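You operate a simulated robot arm through the tools that you are given. There is no shell and no other tool.

You are at the controls of a simulated robot arm. One attempt, no reset.

## Task
Turn the grease knob one mark further and wipe the smear away.
Fine: switch the belt off first and on again afterwards; the belt may start twice at most; use the blue sponge and put it back. What is to be rubbed or washed off counts as gone when no trace of it is left.
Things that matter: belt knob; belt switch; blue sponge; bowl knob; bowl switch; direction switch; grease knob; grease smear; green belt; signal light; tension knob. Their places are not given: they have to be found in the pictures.

Only the result counts: the job must be done as asked and must still hold three seconds after the hand-in. Knocking over, shifting, dropping, spilling or breaking anything else fails it.

## Robot
A 7-joint arm with a fingered hand, fixed in place. Base frame: the origin is on the floor under the middle of its stand, x ahead of it, y to its left, z up. Units: mm, degrees, N and s.
It reaches about 1164 mm from its shoulder. Its first joint turns from -166.0 to 166.0 degrees. Payload 4.7 kg.
Tool frame: the origin (TCP) lies between the finger pads and is the grasp point; the fingertips stand 36 mm ahead of it; z points along the fingers, y is the line along which they close. The gripper opens to 120 mm; its body begins 42 mm behind the TCP. The gripper is a hand of 5 fingers: y runs from the thumb to the fingers, the wrist lies at [-18, -122, -210] in the tool frame, and closing takes about 1.5 s.
Orientation is told as [roll, pitch, yaw] about the base's x, y, z axes, in that order, counted from this pose: with the fingers straight down and the wrist toward the robot, the tool's x, y and z point along [0, 1, 0], [1, 0, 0] and [0, 0, -1] of the base frame.

## Interface
- The arm moves only by the tool arm_command. Its argument "increments" is text: rows parted by semicolons, each of 7 numbers parted by spaces: the shift along the tool's x, y, z in units of 250 mm (1.0 is 250 mm), then the turn, a rotation vector about the tool's x, y, z in units of 45 degrees (1.0 is 45 degrees), then the finger opening in mm, from 0 to 120. In form: x y z ax ay az hand; .... A call has 1 to 20 rows; each row is the pose to reach, as a shift and turn from the pose commanded when the call began, along the tool's axes at that moment. A call with a number of a shift or a turn outside -1 to 1 is refused whole. Rows are played at 5 a second. More than 50 mm and 8.6 degrees between two rows, or a gripper value outside its range, and nothing of the call is played. Where a pose cannot be reached the arm comes as near as it can. A force on the tool above 40 N (or 10 N above the force at the start of the call, whichever is more), or a blocked arm, ends the call early, and 0.2 s more pass. Each finger travels about 45 mm/s and halts on what it meets, pressing with about 31 N; the grip force reading is that of the motor and also rises with nothing between the fingers. The clock runs only during rows and for 0.2 s after the last one: add rows that repeat a pose to give the fingers time. The reply holds the time, the measured pose of the TCP, the force on the tool along the base axes, the opening and the grip force, in the units named above and with some noise, with the torque about the TCP (base axes, N m) and any sound that the robot's microphone picked up.
- Cameras (640 x 400 px; columns grow to the right, rows downward): "scene" is fixed at [399.6, -650.5, 1523.5]; the picture's right is [0.99, -0.12, 0.00], its down [-0.05, -0.40, -0.91] and it looks along [0.11, 0.91, -0.40] (base axes); focal length 351 px, centre (320, 200). "wrist" rides on the gripper at [72, -91, -143] in the tool frame; the picture's right is [-0.80, 0.28, -0.53], its down [-0.53, -0.73, 0.42] and it looks along [-0.27, 0.62, 0.74] (tool axes); focal length 234 px, centre (320, 200).
- camera(camera): a new picture of that camera. It takes no simulated time.
- grasp_type(shape): the hand has 5 fingers and takes this shape, open, in about a second: jaw (thumb against the fingers, like two jaws); tri (thumb and two fingers); tip (a fingertip pinch); poke (one finger out to press); point (the index stretched); flat (the hand flat); cup (the hand cupped); fist (a fist). The gripper value then closes the fingers along that shape, each until it touches; the sizes above hold for jaw. It gives what a move gives, with no picture.
- locate(camera, pixels): for up to 12 pixels [column, row] of the newest picture of that camera ("zoom" is the newest enlarged one), the place [x, y, z] in the base frame of the surface seen there, good to about 3 mm. It takes no simulated time.
- zoom(camera, box): a new picture of the part [left, top, right, bottom] of that camera's present view, enlarged. It takes no simulated time.
- finish_job(): hands the job in; it is judged then, once.

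Leave the gripper open and the arm clear of the work at the hand-in unless told otherwise.

The tools are called after "Call:" as name(argument=value, ...) on one line, values as JSON. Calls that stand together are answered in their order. arm_command: Moves the arm, as the interface text tells. Its arguments: {"type":"object","properties":{"increments":{"type":"string"}},"required":["increments"]} The other tools are called the same way: grasp_type (shape) gives the hand a shape; camera (camera) takes a picture; locate (camera, pixels) gives the place of the surface under pixels of a picture; zoom (camera, box) takes an enlarged picture of a part of a camera's view; finish_job () hands the job in.

At the start:

```text
clock: 0.0
tool_pos: [409.4, 558.1, 1115.1]
tcp_rot: [-0.1, 0.0, 0.1]
wrist_force: [-0.3, 0.2, -0.2]
moment: [-0.02, 0.01, -0.03]
gripper_width: 119.4
gripper_force: 0.0
shape: jaw
```

scene: 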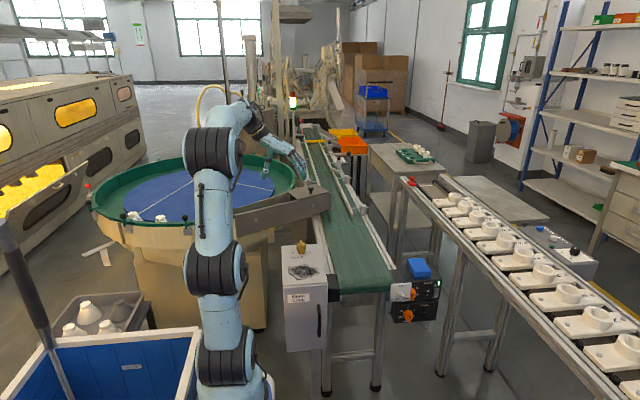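
wrist: 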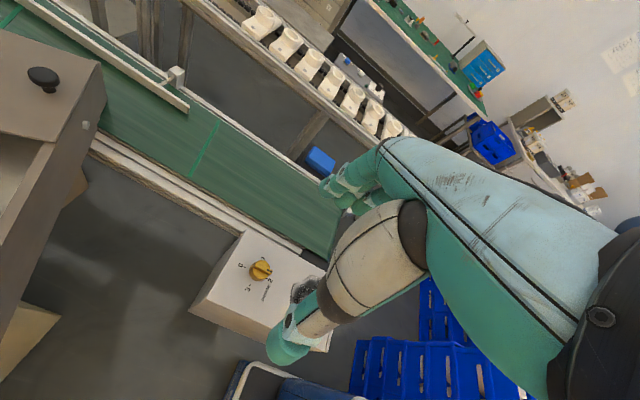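

I see a white cabinet with a yellow knob near (302,250) in the scene, a blue sponge near (418,268) and two dark control boxes near (415,300). I'll enlarge these areas first.

Call:
zoom(camera="scene", box=[270, 225, 350, 355])

Call:
zoom(camera="scene", box=[370, 245, 460, 335])

Call:
zoom(camera="wrist", box=[180, 220, 360, 350])

Call:
zoom(camera="scene", box=[240, 80, 400, 180])

Call:
zoom(camera="scene", box=[520, 200, 640, 280])

```text
3.08 times, centred on (310, 290) of scene
```

zoom: 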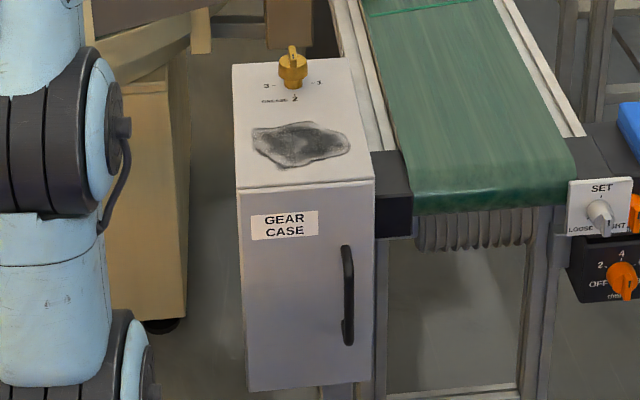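

```text
4.44 times, centred on (415, 290) of scene
```

zoom: 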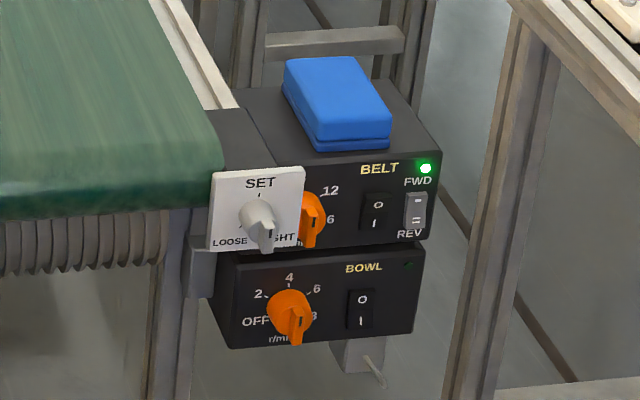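

```text
3.08 times, centred on (270, 285) of wrist
```

zoom: 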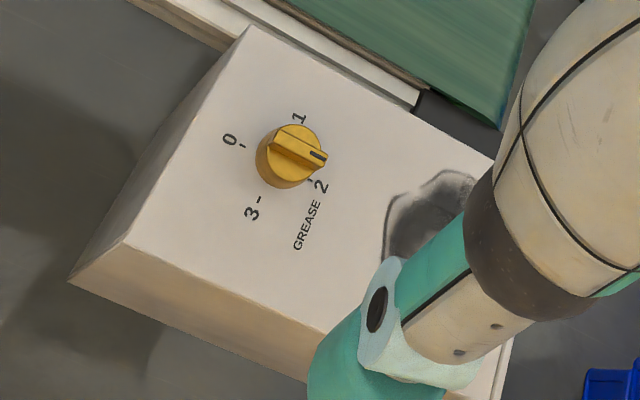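

```text
4.00 times, centred on (320, 130) of scene
```

zoom: 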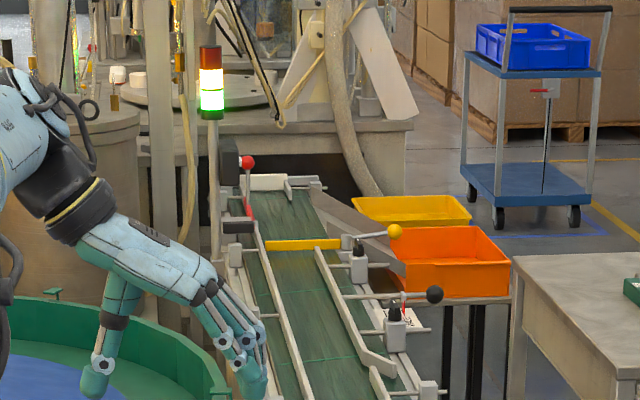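

```text
5.00 times, centred on (580, 240) of scene
```

zoom: 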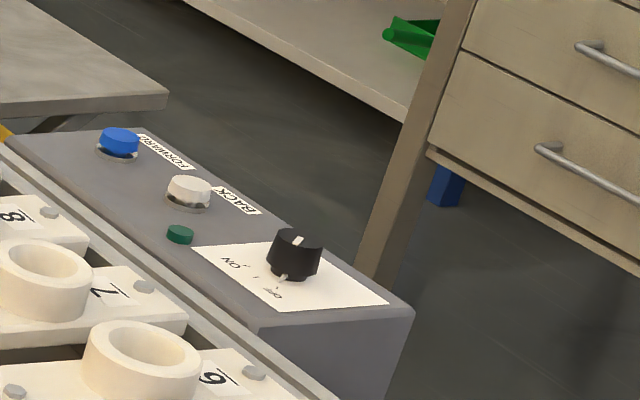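

The grease knob appears to point at 2 and the marks read 0-1-2-3. Next I'll measure where things are, starting from a fresh scene zoom and then the wrist view.

Call:
locate(camera="scene", pixels=[[418, 268], [302, 246], [305, 270], [331, 245], [410, 260], [433, 287], [340, 290], [290, 320], [400, 300], [300, 170], [250, 210], [380, 250]])

Call:
zoom(camera="scene", box=[280, 232, 330, 282])

Call:
zoom(camera="wrist", box=[230, 240, 290, 310])

```text
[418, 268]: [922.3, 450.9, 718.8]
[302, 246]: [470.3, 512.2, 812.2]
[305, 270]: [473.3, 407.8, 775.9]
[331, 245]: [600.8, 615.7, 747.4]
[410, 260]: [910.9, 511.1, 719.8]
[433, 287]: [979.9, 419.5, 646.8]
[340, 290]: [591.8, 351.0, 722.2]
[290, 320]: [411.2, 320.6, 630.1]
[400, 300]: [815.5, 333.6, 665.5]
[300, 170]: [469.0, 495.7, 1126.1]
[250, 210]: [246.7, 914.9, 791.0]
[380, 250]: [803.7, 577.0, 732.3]
```

```text
8.00 times, centred on (305, 257) of scene
```

zoom: 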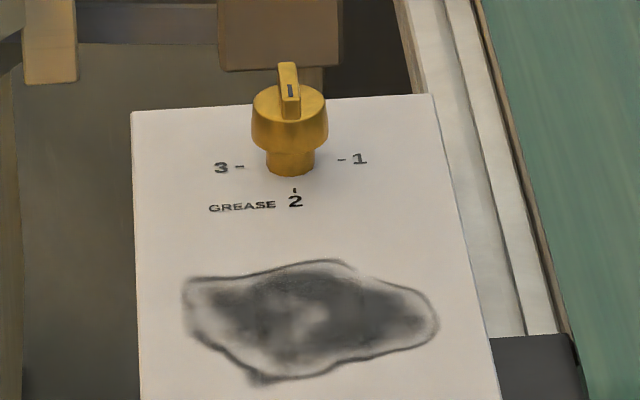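

```text
5.71 times, centred on (260, 275) of wrist
```

zoom: 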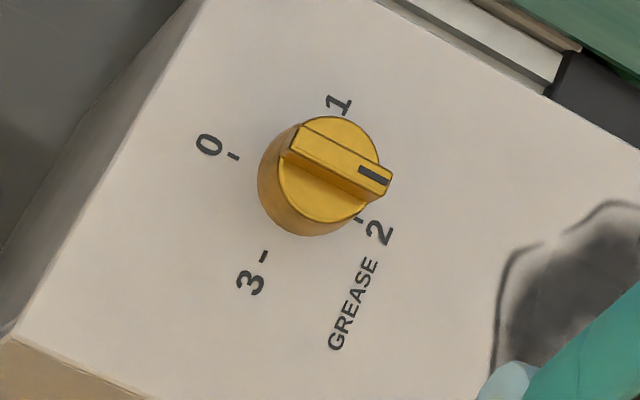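

The pointer line clearly faces 2, so the target is 3, a quarter turn clockwise from above. Now I'll locate the knob, smear outline and the ticks in detail in the scene zoom.

Call:
zoom(camera="scene", box=[280, 232, 330, 282])

Call:
locate(camera="zoom", pixels=[[289, 66], [290, 92], [290, 112], [258, 105], [325, 105], [290, 172], [185, 290], [438, 325], [345, 262], [260, 382], [135, 112], [433, 96]])

Call:
locate(camera="wrist", pixels=[[260, 268], [254, 262], [267, 271], [244, 256], [252, 283], [265, 281], [203, 306], [245, 232], [300, 285], [310, 275], [262, 255], [256, 273]])

```text
8.00 times, centred on (305, 257) of scene
```

zoom: 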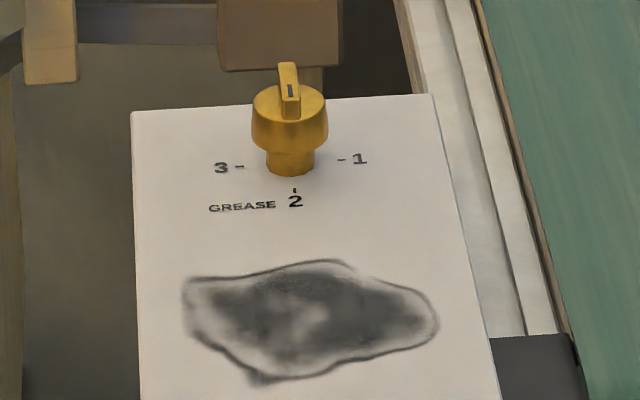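

```text
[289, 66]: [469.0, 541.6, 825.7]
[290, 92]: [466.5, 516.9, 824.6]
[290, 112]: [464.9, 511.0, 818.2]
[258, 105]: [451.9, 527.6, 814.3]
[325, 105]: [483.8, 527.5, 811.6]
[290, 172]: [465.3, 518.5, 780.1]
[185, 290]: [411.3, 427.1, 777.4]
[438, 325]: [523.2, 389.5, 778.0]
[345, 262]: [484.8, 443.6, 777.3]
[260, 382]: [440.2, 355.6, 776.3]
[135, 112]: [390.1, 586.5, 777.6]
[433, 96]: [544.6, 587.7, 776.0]
```

```text
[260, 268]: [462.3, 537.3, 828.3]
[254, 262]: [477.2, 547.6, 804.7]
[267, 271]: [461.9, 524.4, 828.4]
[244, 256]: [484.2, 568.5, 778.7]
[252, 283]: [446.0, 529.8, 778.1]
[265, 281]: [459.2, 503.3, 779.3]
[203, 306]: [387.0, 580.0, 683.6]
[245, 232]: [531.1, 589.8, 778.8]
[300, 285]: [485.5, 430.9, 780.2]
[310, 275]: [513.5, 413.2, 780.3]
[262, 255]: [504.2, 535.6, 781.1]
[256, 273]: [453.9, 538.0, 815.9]
```

Knob centre ≈ (467, 529), top z≈826, case top z≈777; smear spans x 411..523, y 355..444. Now the sponge and belt box.

Call:
zoom(camera="scene", box=[395, 250, 445, 300])

Call:
locate(camera="zoom", pixels=[[110, 75], [215, 65], [290, 165], [155, 190], [150, 225], [290, 205], [200, 130], [60, 140], [365, 215], [100, 220], [380, 230], [350, 390]])

Call:
zoom(camera="scene", box=[385, 275, 445, 335])

Call:
locate(camera="zoom", pixels=[[240, 120], [238, 155], [298, 120], [298, 155], [310, 80], [200, 135], [140, 165], [225, 295], [160, 290], [250, 200], [110, 100], [90, 160]])

```text
8.00 times, centred on (420, 275) of scene
```

zoom: 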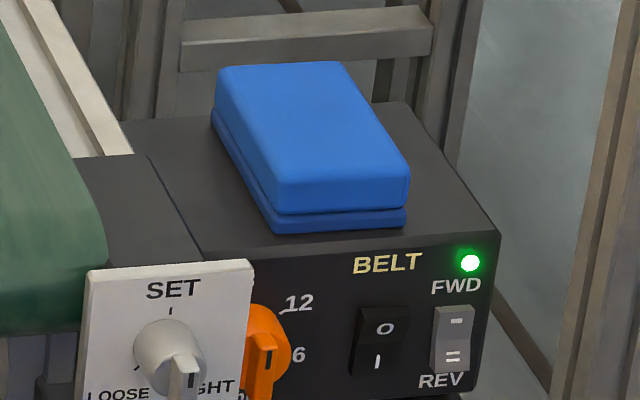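

```text
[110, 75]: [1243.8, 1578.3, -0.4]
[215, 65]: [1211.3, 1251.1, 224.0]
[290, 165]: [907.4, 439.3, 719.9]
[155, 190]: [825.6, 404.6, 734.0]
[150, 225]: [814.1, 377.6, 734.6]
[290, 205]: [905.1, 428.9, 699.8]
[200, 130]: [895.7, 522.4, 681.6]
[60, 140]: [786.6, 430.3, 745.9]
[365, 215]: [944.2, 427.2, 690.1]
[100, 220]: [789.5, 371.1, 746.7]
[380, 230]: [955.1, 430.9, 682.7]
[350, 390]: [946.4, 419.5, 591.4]
```

```text
6.67 times, centred on (415, 305) of scene
```

zoom: 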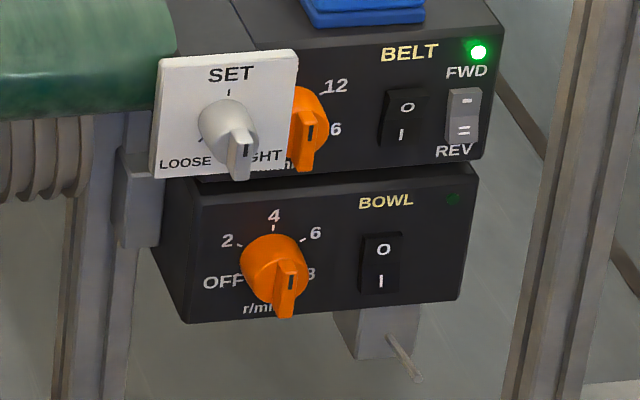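

```text
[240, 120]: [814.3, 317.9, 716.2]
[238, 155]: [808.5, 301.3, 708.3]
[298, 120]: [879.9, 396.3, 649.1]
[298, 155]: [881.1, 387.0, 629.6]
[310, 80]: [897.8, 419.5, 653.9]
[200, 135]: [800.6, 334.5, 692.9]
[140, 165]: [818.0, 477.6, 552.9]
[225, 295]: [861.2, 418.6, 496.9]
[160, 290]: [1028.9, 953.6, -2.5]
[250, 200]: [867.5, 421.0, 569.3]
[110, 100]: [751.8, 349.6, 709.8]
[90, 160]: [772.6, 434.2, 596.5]
```

I'll measure the sponge corners and belt rocker in the first zoom again.

Call:
zoom(camera="scene", box=[395, 250, 445, 300])

Call:
locate(camera="zoom", pixels=[[226, 72], [340, 66], [402, 165], [278, 182], [278, 225], [402, 222], [385, 328], [377, 362], [383, 312], [374, 382], [456, 320], [452, 356]])

Call:
zoom(camera="scene", box=[415, 280, 445, 300])

Call:
locate(camera="zoom", pixels=[[170, 130], [170, 200], [225, 130], [225, 200], [190, 165], [150, 140], [150, 200], [270, 160], [330, 100], [330, 160], [200, 100], [200, 240]])

```text
8.00 times, centred on (420, 275) of scene
```

zoom: 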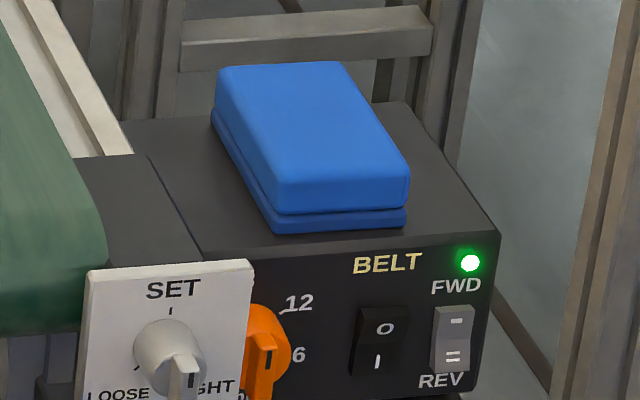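

```text
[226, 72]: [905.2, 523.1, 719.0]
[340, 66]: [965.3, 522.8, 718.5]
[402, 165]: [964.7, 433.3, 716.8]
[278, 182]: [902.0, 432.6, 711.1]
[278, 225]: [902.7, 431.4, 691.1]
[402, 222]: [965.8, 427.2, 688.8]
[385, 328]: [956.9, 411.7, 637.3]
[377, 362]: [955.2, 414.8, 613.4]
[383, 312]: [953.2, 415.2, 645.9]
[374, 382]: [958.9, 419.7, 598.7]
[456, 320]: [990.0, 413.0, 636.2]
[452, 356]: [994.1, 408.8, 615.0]
```

```text
16.00 times, centred on (430, 290) of scene
```

zoom: 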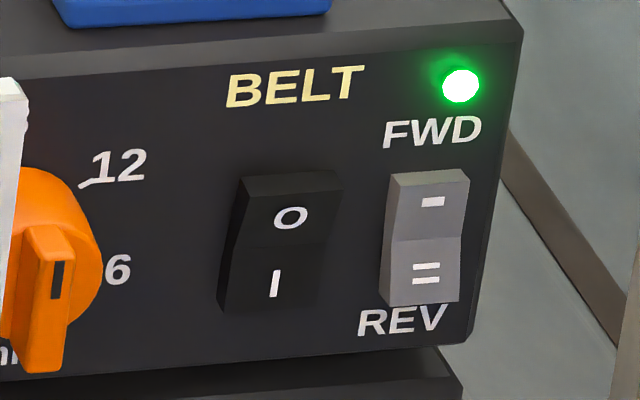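

```text
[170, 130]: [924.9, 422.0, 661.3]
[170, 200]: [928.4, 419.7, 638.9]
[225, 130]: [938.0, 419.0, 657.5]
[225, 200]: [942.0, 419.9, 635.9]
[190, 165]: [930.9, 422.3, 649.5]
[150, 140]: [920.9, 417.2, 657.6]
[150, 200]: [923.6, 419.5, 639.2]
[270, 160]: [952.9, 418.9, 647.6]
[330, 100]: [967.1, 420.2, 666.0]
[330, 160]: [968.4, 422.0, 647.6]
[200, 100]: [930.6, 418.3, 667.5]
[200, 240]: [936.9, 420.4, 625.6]
```

Belt rocker measured: centre ≈ (957, 413, 625), the O half (top, z≈638) stands out, so it is ON with the light green. The sponge is at about x 902–965, y 427–523, z 682–720. I'll set the hand to the poke shape here in free space and see where its fingertip is.

Call:
grasp_type(shape="poke")

Call:
camera(camera="wrist")

Call:
camera(camera="scene")

Call:
zoom(camera="scene", box=[240, 120, 340, 190])

```text
clock: 0.9
tool_pos: [409.7, 556.8, 1114.6]
tcp_rot: [0.0, 0.1, 0.0]
wrist_force: [0.5, 1.4, -0.1]
moment: [0.04, -0.02, 0.01]
gripper_width: 0.0
gripper_force: 0.1
shape: poke
```

```text
taken
```

wrist: 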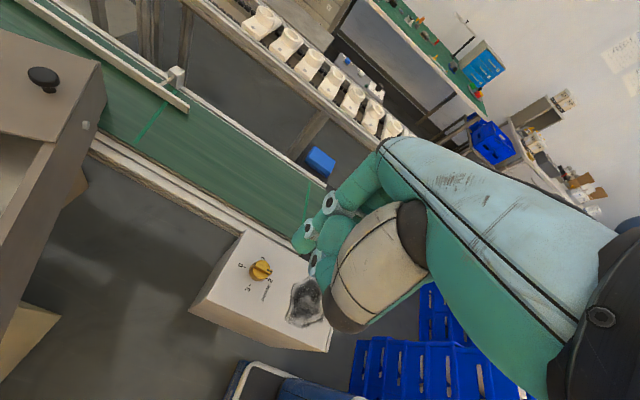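

```text
taken
```

scene: 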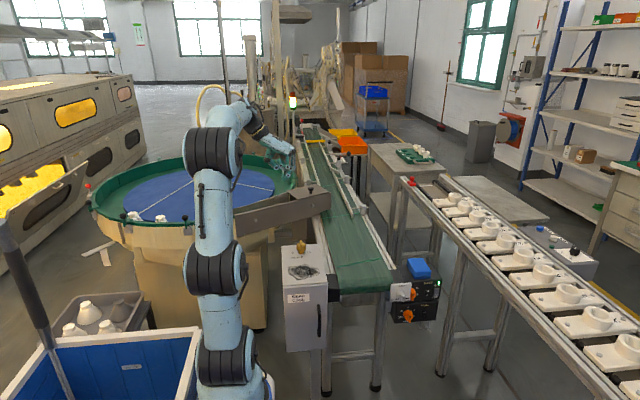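

```text
5.71 times, centred on (290, 155) of scene
```

zoom: 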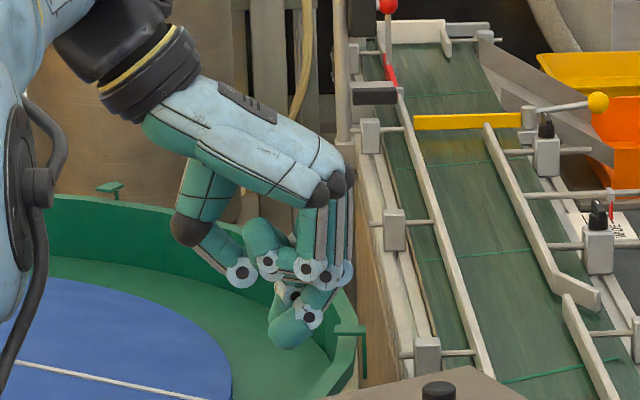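

In the zoom the longest finger's tip is near (290,335). I'll measure finger points in this view and the wrist view.

Call:
locate(camera="zoom", pixels=[[288, 340], [275, 330], [305, 318], [330, 275], [345, 272], [262, 240], [240, 270], [310, 270], [190, 228], [335, 190], [315, 195], [345, 180]])

Call:
zoom(camera="wrist", box=[280, 180, 400, 290])

Call:
locate(camera="wrist", pixels=[[300, 245], [307, 230], [298, 238], [320, 240], [332, 200], [318, 262], [360, 180], [350, 260], [400, 220], [345, 320], [335, 205], [310, 226]])

```text
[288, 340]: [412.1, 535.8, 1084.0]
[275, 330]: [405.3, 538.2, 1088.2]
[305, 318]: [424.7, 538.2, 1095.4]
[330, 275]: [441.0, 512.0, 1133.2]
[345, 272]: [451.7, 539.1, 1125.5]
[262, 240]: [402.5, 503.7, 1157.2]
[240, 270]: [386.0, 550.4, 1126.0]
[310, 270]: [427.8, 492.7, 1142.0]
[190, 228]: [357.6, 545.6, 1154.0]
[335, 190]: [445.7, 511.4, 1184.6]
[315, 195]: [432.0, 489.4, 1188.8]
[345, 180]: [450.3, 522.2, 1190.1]
```

```text
3.64 times, centred on (340, 235) of wrist
```

zoom: 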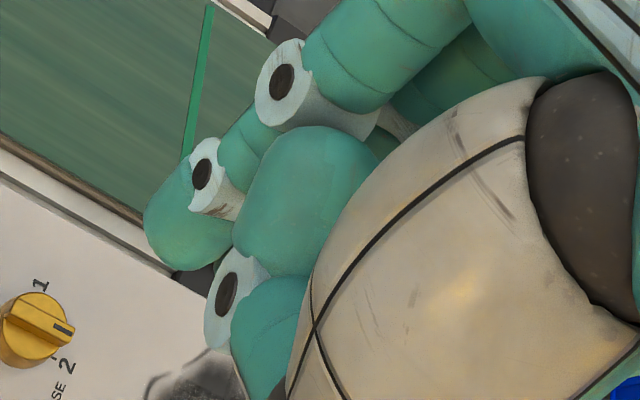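

```text
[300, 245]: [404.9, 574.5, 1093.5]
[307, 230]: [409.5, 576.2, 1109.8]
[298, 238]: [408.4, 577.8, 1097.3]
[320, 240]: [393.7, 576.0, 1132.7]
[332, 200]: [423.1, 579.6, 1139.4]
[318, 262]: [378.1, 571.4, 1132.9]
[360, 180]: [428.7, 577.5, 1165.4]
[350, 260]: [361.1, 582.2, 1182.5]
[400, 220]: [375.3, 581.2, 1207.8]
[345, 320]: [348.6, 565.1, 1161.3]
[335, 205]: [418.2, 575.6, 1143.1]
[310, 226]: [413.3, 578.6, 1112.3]
```

The poke fingertip sits on the TCP axis, about 36 mm ahead, roughly 30 mm thick. I'll move at the present height towards the belt box: first +250 mm x and −157 mm y.

Call:
arm_command(increments="-0.08 0.125 0 0 0 0 120; -0.16 0.25 0 0 0 0 120; -0.24 0.375 0 0 0 0 120; -0.32 0.5 0 0 0 0 120; -0.4 0.625 0 0 0 0 120; -0.48 0.75 0 0 0 0 120; -0.56 0.875 0 0 0 0 120; -0.63 1.0 0 0 0 0 120")

Call:
zoom(camera="scene", box=[280, 100, 420, 190])

```text
clock: 2.7
tool_pos: [660.5, 399.3, 1115.5]
tcp_rot: [0.0, 0.0, 0.1]
wrist_force: [-0.8, 0.3, 1.0]
moment: [-0.01, -0.01, 0.0]
gripper_width: 0.3
gripper_force: 0.0
shape: poke
```

```text
4.44 times, centred on (350, 145) of scene
```

zoom: 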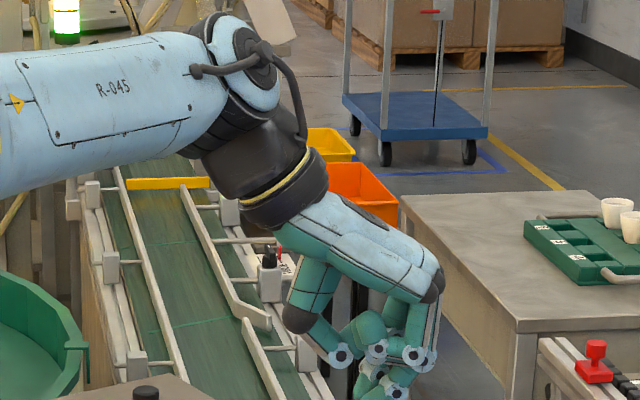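

The arm follows well. Next: move toward (900, 280, 1000) while tilting the fingers 45° towards +y.

Call:
arm_command(increments="-0.06 0.12 0.06 0 0.125 0 120; -0.12 0.24 0.12 0 0.25 0 120; -0.18 0.36 0.18 0 0.375 0 120; -0.24 0.48 0.24 0 0.5 0 120; -0.30 0.6 0.3 0 0.625 0 120; -0.36 0.72 0.36 0 0.75 0 120; -0.42 0.84 0.42 0 0.875 0 120; -0.48 0.96 0.48 0 1.0 0 120")

Call:
camera(camera="scene")

Call:
camera(camera="wrist")

```text
clock: 4.5
tool_pos: [901.1, 279.2, 997.7]
tcp_rot: [45.0, 0.0, 0.1]
wrist_force: [-0.2, 0.2, 2.0]
moment: [-0.1, 0.0, -0.01]
gripper_width: 0.3
gripper_force: 0.0
shape: poke
```

```text
taken
```

scene: 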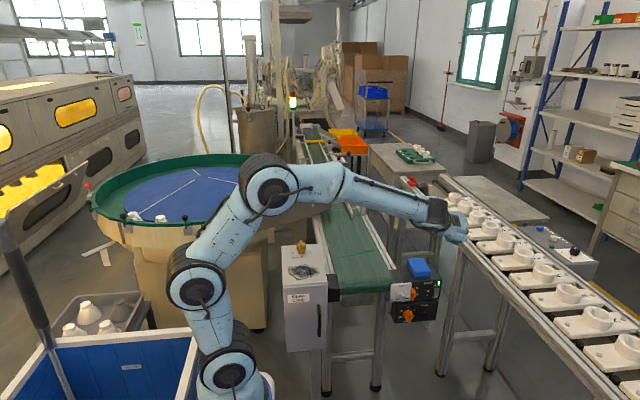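

```text
taken
```

wrist: 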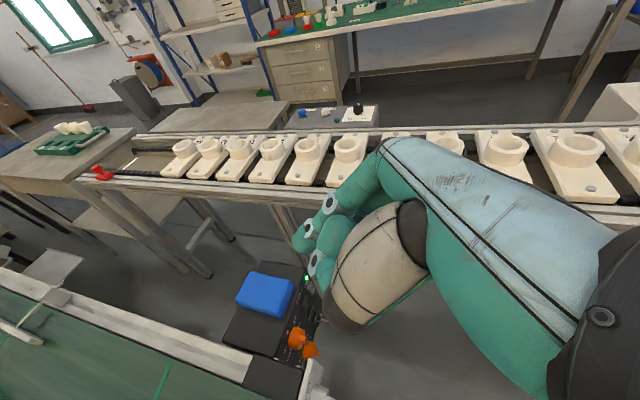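

Before lowering, I'll check the clearance to the fixture rail at the right of the box.

Call:
locate(camera="scene", pixels=[[445, 215], [480, 255], [510, 285], [540, 315], [570, 345], [600, 380], [455, 300], [440, 340], [420, 190], [465, 237], [410, 292], [405, 290]])

Call:
zoom(camera="scene", box=[400, 180, 480, 250])

```text
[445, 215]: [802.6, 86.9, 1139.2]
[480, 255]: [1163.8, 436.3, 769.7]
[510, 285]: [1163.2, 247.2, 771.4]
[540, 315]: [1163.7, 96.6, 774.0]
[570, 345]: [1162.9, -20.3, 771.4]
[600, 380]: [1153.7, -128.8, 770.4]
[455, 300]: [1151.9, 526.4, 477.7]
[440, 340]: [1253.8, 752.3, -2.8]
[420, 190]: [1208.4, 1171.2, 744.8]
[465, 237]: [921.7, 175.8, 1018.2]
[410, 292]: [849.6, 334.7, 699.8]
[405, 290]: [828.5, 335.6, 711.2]
```

```text
5.71 times, centred on (440, 215) of scene
```

zoom: 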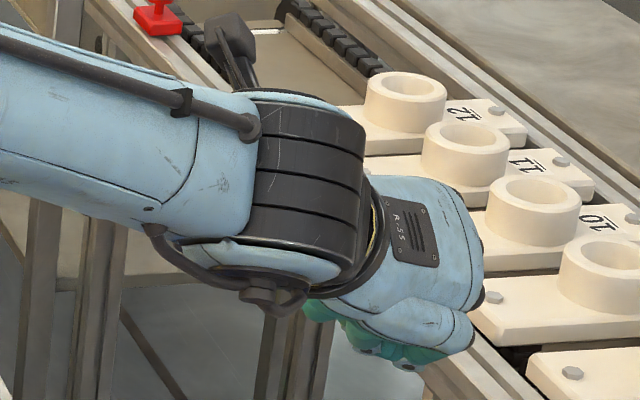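

The rail's left edge is at x≈1153, so it's clear. Lowering to about (952, 300, 760) in front of the box, then looking again.

Call:
arm_command(increments="-0.088 0.029 0.105 0 0 0 120; -0.175 0.058 0.209 0 0 0 120; -0.263 0.087 0.314 0 0 0 120; -0.351 0.117 0.418 0 0 0 120; -0.439 0.146 0.523 0 0 0 120; -0.526 0.175 0.627 0 0 0 120; -0.614 0.204 0.732 0 0 0 120")

Call:
zoom(camera="scene", box=[370, 225, 490, 325])

Call:
camera(camera="wrist")

```text
clock: 6.1
tool_pos: [952.3, 300.2, 757.1]
tcp_rot: [45.0, -0.1, 0.1]
wrist_force: [0.4, 0.0, 1.5]
moment: [-0.05, -0.03, 0.02]
gripper_width: 0.0
gripper_force: 0.0
shape: poke
```

```text
4.00 times, centred on (430, 275) of scene
```

zoom: 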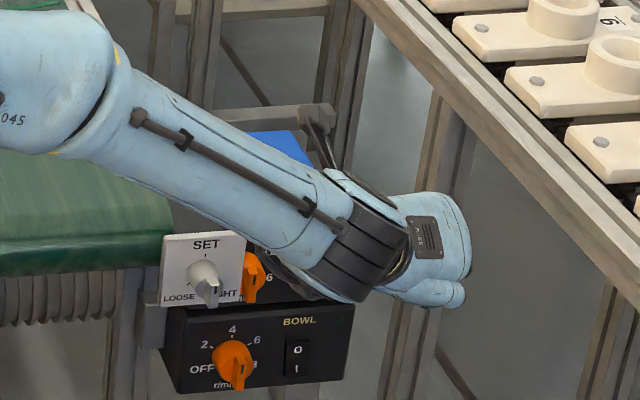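

```text
taken
```

wrist: 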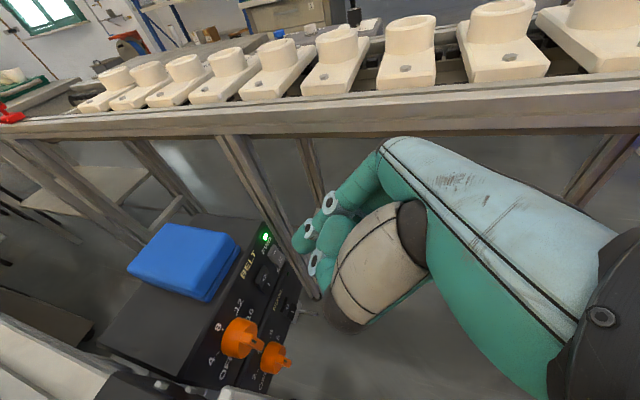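

The forearm passes near the belt end; I'll measure its position relative to the belt and the SET plate before lowering more.

Call:
locate(camera="zoom", pixels=[[20, 145], [60, 140], [120, 150], [180, 185], [240, 225], [300, 270], [350, 295], [50, 60], [130, 90], [270, 260], [205, 270], [420, 290]])

Call:
camera(camera="scene")

Call:
locate(camera="wrist", pixels=[[268, 275], [262, 285], [274, 262], [240, 335], [245, 352], [274, 360], [180, 380], [265, 237], [300, 240], [310, 270], [285, 300], [270, 256]])

```text
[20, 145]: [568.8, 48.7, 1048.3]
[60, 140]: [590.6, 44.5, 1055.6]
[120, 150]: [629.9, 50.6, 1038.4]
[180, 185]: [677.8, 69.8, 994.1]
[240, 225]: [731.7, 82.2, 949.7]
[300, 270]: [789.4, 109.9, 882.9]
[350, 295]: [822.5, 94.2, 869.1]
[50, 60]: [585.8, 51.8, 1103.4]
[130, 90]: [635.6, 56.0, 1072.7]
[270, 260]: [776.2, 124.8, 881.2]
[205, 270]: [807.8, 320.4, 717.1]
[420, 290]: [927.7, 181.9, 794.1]
```

```text
taken
```

scene: 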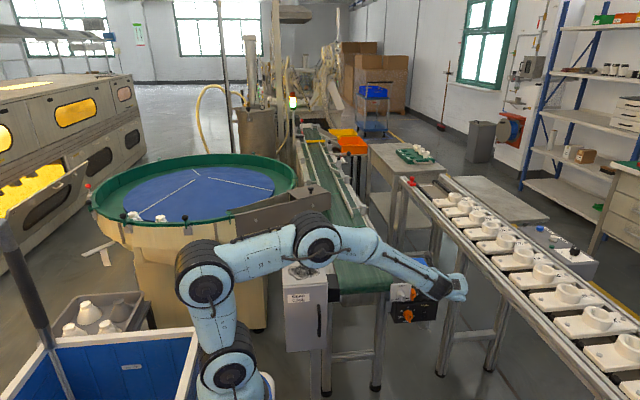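

```text
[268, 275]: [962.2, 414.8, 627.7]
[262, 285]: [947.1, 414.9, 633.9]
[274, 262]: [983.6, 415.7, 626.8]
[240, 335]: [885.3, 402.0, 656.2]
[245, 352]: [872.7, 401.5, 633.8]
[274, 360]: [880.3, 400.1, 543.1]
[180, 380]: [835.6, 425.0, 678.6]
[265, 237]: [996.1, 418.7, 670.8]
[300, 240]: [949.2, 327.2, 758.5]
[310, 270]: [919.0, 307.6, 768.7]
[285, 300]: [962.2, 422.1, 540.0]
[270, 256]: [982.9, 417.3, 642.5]
```

The forearm stays at y≈50–120, well in front. I'll enlarge the switch in the wrist view.

Call:
zoom(camera="wrist", box=[225, 220, 315, 310])

Call:
locate(camera="zoom", pixels=[[300, 240], [290, 275], [320, 255], [275, 255], [330, 290], [310, 220], [340, 230], [350, 170], [260, 110], [300, 300], [325, 275], [270, 235]])

```text
4.44 times, centred on (270, 265) of wrist
```

zoom: 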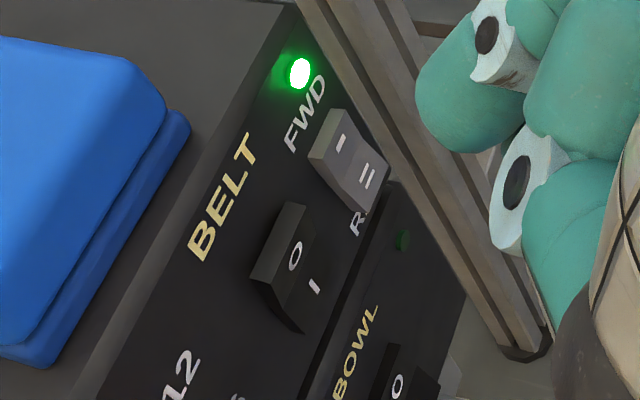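

```text
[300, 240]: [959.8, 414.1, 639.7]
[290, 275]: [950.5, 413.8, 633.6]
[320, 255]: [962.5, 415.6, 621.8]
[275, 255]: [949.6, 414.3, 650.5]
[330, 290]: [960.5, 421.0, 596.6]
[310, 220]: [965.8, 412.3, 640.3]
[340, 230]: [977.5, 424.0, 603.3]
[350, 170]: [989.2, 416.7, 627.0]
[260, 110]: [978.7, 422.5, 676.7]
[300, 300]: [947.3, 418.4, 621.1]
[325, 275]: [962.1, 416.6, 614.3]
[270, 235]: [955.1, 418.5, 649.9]
```

The rocker spans x 944–971, z 601–648; the O half is the upper one. Moving the fingertip in front of the O half (TCP to about (956, 345, 655)).

Call:
arm_command(increments="-0.04 0.004 0.104 0 0 0 120; -0.08 0.008 0.208 0 0 0 120; -0.12 0.012 0.312 0 0 0 120; -0.161 0.016 0.416 0 0 0 120; -0.161 0.016 0.416 0 0 0 120")

Call:
zoom(camera="wrist", box=[200, 190, 350, 310])

Call:
zoom(camera="scene", box=[380, 235, 480, 325])

```text
clock: 7.3
tool_pos: [955.7, 346.4, 655.5]
tcp_rot: [45.0, 0.0, -0.1]
wrist_force: [0.4, -0.2, -0.8]
moment: [-0.01, -0.01, 0.03]
gripper_width: 0.0
gripper_force: 0.0
shape: poke
```

```text
3.33 times, centred on (275, 250) of wrist
```

zoom: 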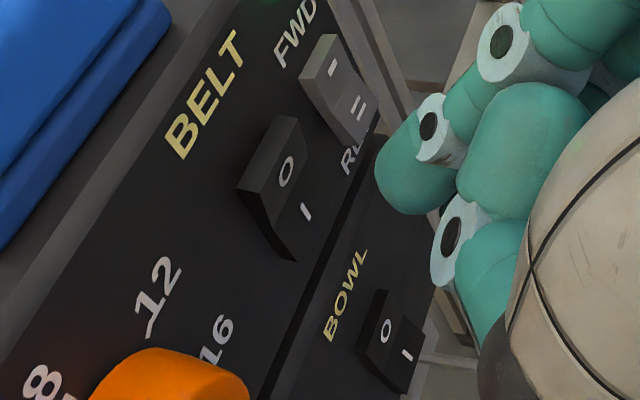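

```text
4.44 times, centred on (430, 280) of scene
```

zoom: 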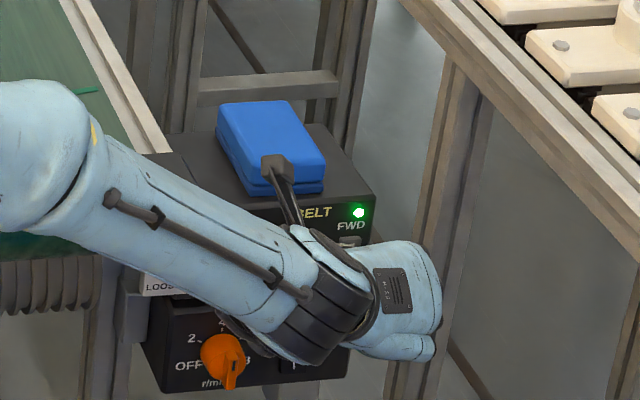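

The fingertip is at zoom ≈ (400,170) of the wrist. I'll measure it and then push +y.

Call:
zoom(camera="wrist", box=[200, 190, 350, 310])

Call:
locate(camera="zoom", pixels=[[390, 150], [380, 180], [400, 205], [420, 190], [405, 130], [450, 240], [270, 175], [290, 130], [255, 190], [300, 230]])

```text
3.33 times, centred on (275, 250) of wrist
```

zoom: 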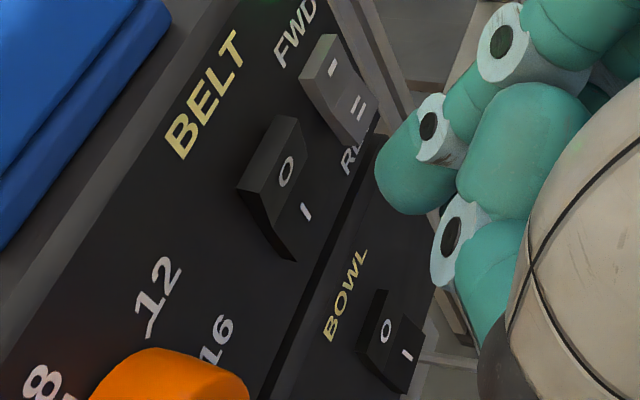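

```text
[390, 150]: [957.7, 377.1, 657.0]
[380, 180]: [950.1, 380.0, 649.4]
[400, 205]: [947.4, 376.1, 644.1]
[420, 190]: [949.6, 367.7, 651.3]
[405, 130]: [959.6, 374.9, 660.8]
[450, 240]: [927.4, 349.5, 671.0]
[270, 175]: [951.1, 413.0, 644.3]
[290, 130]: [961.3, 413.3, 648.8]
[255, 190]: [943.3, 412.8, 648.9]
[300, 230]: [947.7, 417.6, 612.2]
```

The finger's foremost point is at y≈380, z≈647; the rocker face is at y≈412. Pushing +y in small steps, 5 mm lower, aiming at the O half.

Call:
arm_command(increments="0.0283 0 0.0566 0 0 0 120; 0.0651 0 0.0933 0 0 0 120; 0.0735 0 0.1018 0 0 0 120; 0.082 0 0.1103 0 0 0 120; 0.0905 0 0.1188 0 0 0 120; 0.0962 0 0.1245 0 0 0 120")

Call:
zoom(camera="wrist", box=[200, 170, 350, 310])

Call:
zoom(camera="scene", box=[380, 235, 480, 325])

```text
clock: 8.7
tool_pos: [959.0, 380.0, 649.6]
tcp_rot: [44.8, -0.2, -0.7]
wrist_force: [7.1, -39.4, 3.9]
moment: [-0.36, -0.12, -0.15]
gripper_width: 0.3
gripper_force: 0.1
shape: poke
stopped in row 6: the force on the tool passed its limit at 43 N (the readings are from after the stop); the commanded pose is now the measured one
```

```text
2.86 times, centred on (275, 240) of wrist
```

zoom: 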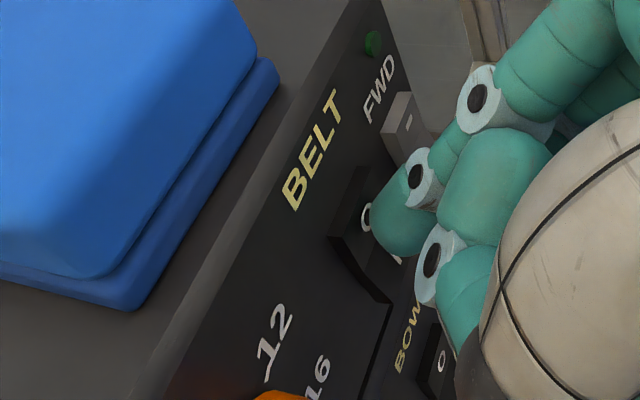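

```text
4.44 times, centred on (430, 280) of scene
```

zoom: 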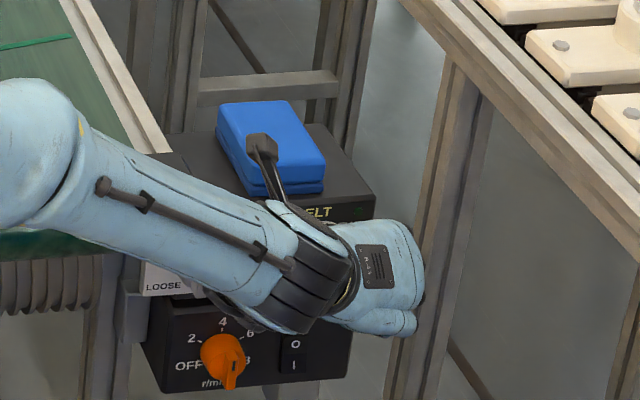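

The light has gone out (wrist zoom (372,43) dark) and the belt is off. Retreating straight back, then up.

Call:
arm_command(increments="-0.0707 0 -0.0707 0 0 0 120; -0.1414 0 -0.1414 0 0 0 120; -0.0283 0 -0.2545 0 0 0 120; 0.0848 0 -0.3676 0 0 0 120; 0.1979 0 -0.4807 0 0 0 120; 0.311 0 -0.5938 0 0 0 120; 0.4241 0 -0.7069 0 0 0 120; 0.5372 0 -0.82 0 0 0 120")

Call:
camera(camera="scene")

Call:
zoom(camera="scene", box=[370, 245, 460, 335])

```text
clock: 10.5
tool_pos: [955.8, 335.7, 888.4]
tcp_rot: [44.9, 0.0, -0.1]
wrist_force: [-0.1, -0.2, -1.1]
moment: [0.06, 0.02, 0.0]
gripper_width: 0.0
gripper_force: 0.1
shape: poke
```

```text
taken
```

scene: 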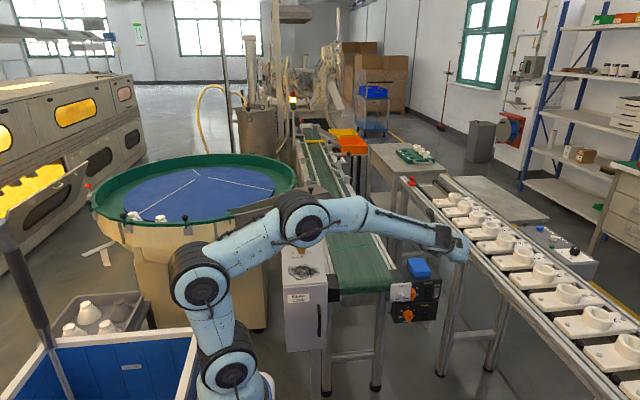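

```text
4.44 times, centred on (415, 290) of scene
```

zoom: 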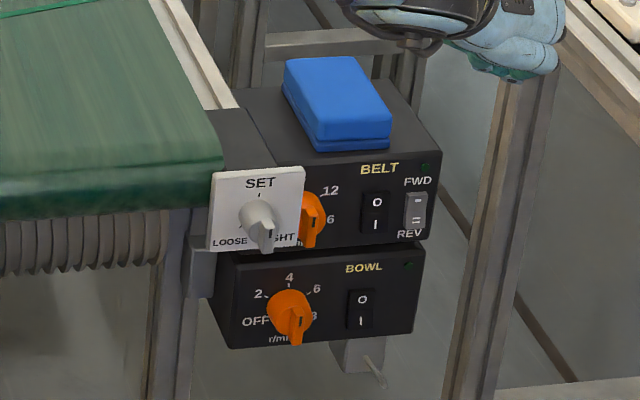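

Belt off, other controls unchanged. Now I'll go up and back towards the gear case, levelling the hand (fingers down).

Call:
arm_command(increments="0.053 -0.12 -0.053 0 -0.125 0 120; 0.106 -0.24 -0.106 0 -0.25 0 120; 0.159 -0.36 -0.159 0 -0.375 0 120; 0.212 -0.48 -0.212 0 -0.5 0 120; 0.265 -0.6 -0.265 0 -0.625 0 120; 0.318 -0.72 -0.318 0 -0.75 0 120; 0.371 -0.84 -0.371 0 -0.875 0 120; 0.424 -0.96 -0.424 0 -1.0 0 120")

Call:
grasp_type(shape="tri")

Call:
camera(camera="scene")

Call:
camera(camera="wrist")

Call:
zoom(camera="scene", box=[280, 130, 400, 220])

```text
clock: 12.3
tool_pos: [716.2, 334.8, 1037.2]
tcp_rot: [-0.2, -0.1, -0.3]
wrist_force: [0.1, -0.1, -0.7]
moment: [0.03, -0.01, -0.01]
gripper_width: 0.0
gripper_force: 0.1
shape: poke
```

```text
clock: 13.2
tool_pos: [716.4, 336.2, 1037.8]
tcp_rot: [-0.2, -0.1, -0.2]
wrist_force: [-0.3, -0.5, 0.5]
moment: [0.04, 0.0, -0.02]
gripper_width: 119.9
gripper_force: 0.0
shape: tri
```

```text
taken
```

scene: 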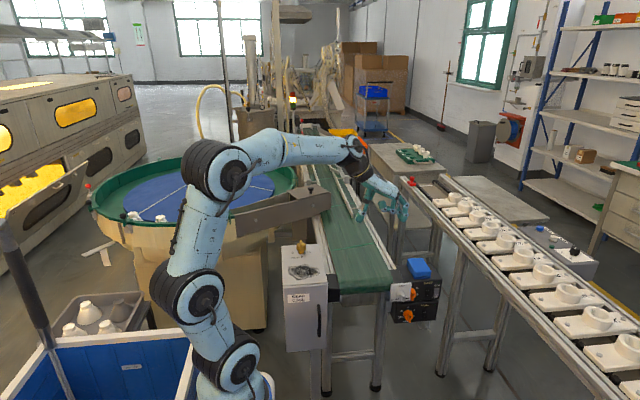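

```text
taken
```

wrist: 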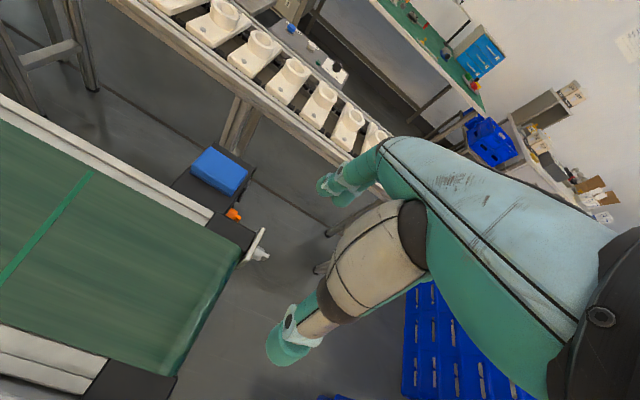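

```text
4.44 times, centred on (340, 175) of scene
```

zoom: 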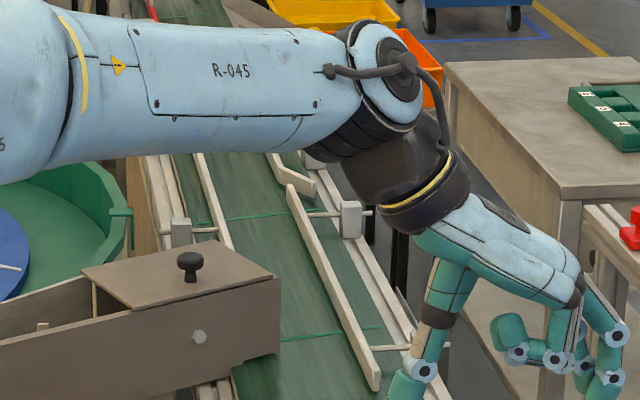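

Tri shape is open. The chute block near scene (290,205) lies behind the grease knob; I'll measure it and the fingers.

Call:
locate(camera="zoom", pixels=[[95, 275], [270, 275], [190, 262], [275, 345], [50, 385], [210, 245], [405, 385], [605, 385], [555, 365], [510, 330], [615, 330], [425, 315]])

Call:
zoom(camera="scene", box=[350, 170, 420, 220])

Call:
locate(camera="zoom", pixels=[[105, 310], [120, 320], [365, 365], [355, 370], [390, 350], [405, 320], [300, 290], [290, 240], [320, 300], [140, 230], [430, 270], [360, 310]])

```text
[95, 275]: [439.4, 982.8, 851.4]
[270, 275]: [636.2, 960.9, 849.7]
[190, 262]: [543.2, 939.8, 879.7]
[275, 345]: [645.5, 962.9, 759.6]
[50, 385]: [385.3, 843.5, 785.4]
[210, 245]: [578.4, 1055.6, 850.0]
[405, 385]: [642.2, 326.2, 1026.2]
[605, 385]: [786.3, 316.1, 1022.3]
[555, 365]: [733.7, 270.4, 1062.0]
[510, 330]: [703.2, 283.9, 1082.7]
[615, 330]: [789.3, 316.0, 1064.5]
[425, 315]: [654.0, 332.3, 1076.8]
```

```text
8.00 times, centred on (385, 195) of scene
```

zoom: 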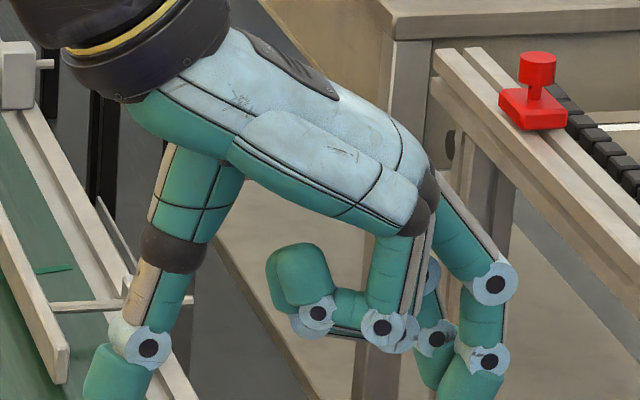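

```text
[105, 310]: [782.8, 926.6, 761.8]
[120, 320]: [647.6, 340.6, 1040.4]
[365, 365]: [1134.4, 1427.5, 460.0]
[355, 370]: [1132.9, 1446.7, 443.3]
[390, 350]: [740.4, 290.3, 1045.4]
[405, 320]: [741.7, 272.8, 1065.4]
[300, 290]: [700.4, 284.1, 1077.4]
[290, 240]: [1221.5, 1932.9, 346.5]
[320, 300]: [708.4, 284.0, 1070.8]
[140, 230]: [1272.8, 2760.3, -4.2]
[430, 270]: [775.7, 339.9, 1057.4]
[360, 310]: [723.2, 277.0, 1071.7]
```

The chute starts at y≥843, so the hand above the knob is clear. Moving above the knob to (467, 529, 900) and yawing +45° so the wrist is toward the robot.

Call:
arm_command(increments="0.0965 -0.1245 0.069 0 0 -0.125 120; 0.193 -0.249 0.138 0 0 -0.25 120; 0.2895 -0.3735 0.207 0 0 -0.375 120; 0.386 -0.498 0.276 0 0 -0.5 120; 0.4825 -0.6225 0.345 0 0 -0.625 120; 0.579 -0.747 0.414 0 0 -0.75 120; 0.6755 -0.8715 0.483 0 0 -0.875 120; 0.772 -0.996 0.552 0 0 -1.0 120; 0.772 -0.996 0.552 0 0 -1.0 120")

Call:
camera(camera="scene")

Call:
camera(camera="wrist")

Call:
zoom(camera="scene", box=[260, 190, 350, 280])

```text
clock: 15.2
tool_pos: [468.4, 529.2, 899.0]
tcp_rot: [-0.3, 0.0, 44.9]
wrist_force: [-0.4, -0.1, -0.7]
moment: [0.02, 0.01, 0.02]
gripper_width: 119.9
gripper_force: 0.0
shape: tri
```

```text
taken
```

scene: 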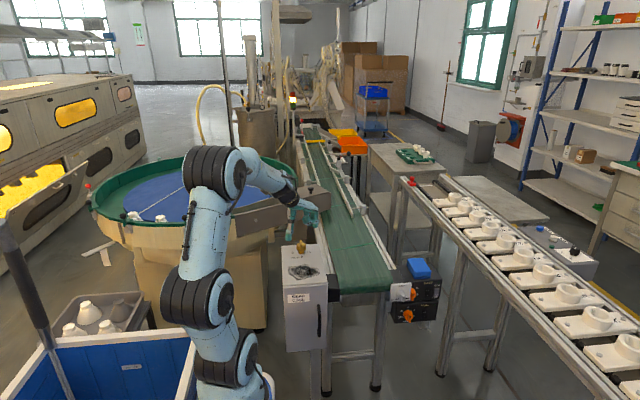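

```text
taken
```

wrist: 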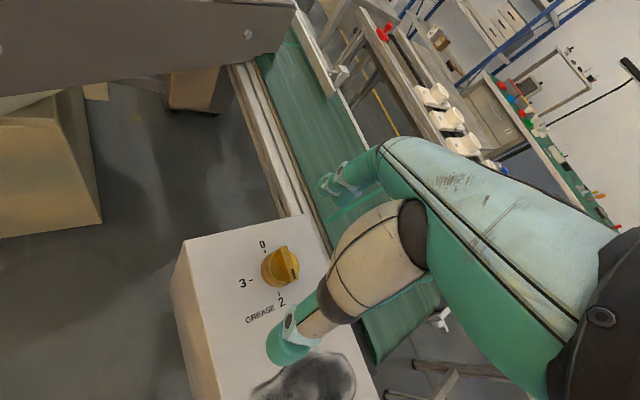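

```text
4.44 times, centred on (305, 235) of scene
```

zoom: 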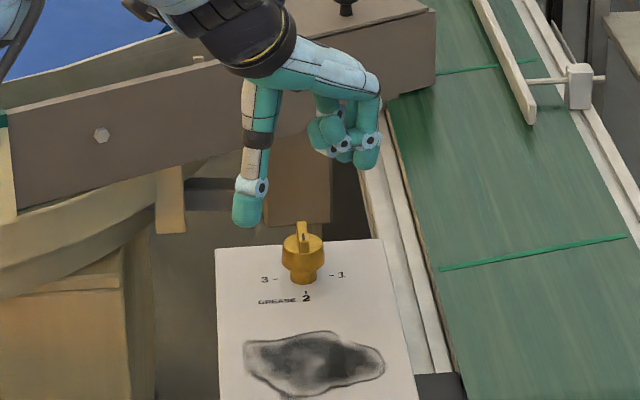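

Now I'll refine the knob's centre with the wrist view at (280,267).

Call:
zoom(camera="wrist", box=[240, 235, 320, 305])

Call:
locate(camera="zoom", pixels=[[310, 150], [350, 130], [385, 150], [400, 190], [370, 235], [330, 225], [355, 195], [355, 150], [370, 220], [270, 190], [330, 90], [300, 250]])

```text
5.71 times, centred on (280, 270) of wrist
```

zoom: 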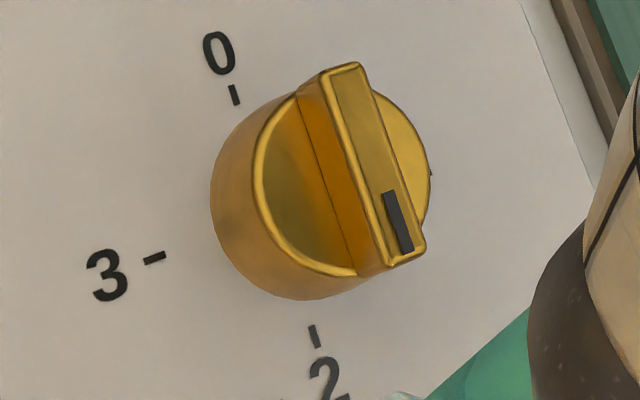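

```text
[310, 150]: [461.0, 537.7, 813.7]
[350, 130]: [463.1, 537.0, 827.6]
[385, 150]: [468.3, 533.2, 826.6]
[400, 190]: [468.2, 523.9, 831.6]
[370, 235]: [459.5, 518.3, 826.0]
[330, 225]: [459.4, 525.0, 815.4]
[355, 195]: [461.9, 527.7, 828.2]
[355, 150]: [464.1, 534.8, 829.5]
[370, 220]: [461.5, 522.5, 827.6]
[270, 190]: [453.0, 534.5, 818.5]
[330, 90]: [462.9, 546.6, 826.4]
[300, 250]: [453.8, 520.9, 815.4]
```

TCP is centred over the knob within ~2 mm. Descending to TCP z≈820 with the hand open, then looking.

Call:
arm_command(increments="-0.002 -0.003 0.1 0 0 0 120; -0.002 -0.003 0.2 0 0 0 120; -0.002 -0.003 0.26 0 0 0 120; -0.002 -0.003 0.316 0 0 0 120; -0.002 -0.003 0.316 0 0 0 120")

Call:
zoom(camera="scene", box=[270, 220, 340, 280])

Call:
zoom(camera="wrist", box=[220, 140, 380, 360])

```text
clock: 16.4
tool_pos: [468.8, 530.1, 821.4]
tcp_rot: [-0.1, 0.2, 44.8]
wrist_force: [-0.4, 0.8, -0.2]
moment: [-0.01, 0.01, 0.01]
gripper_width: 119.9
gripper_force: 0.2
shape: tri
```

```text
6.67 times, centred on (305, 250) of scene
```

zoom: 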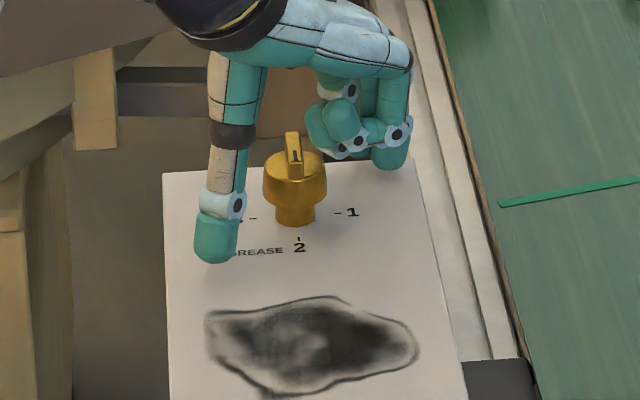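

```text
1.82 times, centred on (300, 250) of wrist
```

zoom: 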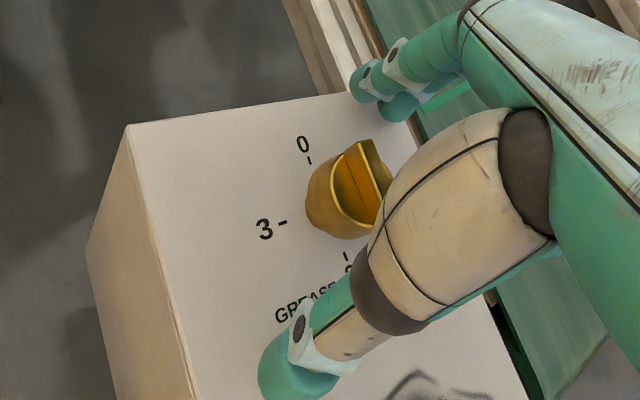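

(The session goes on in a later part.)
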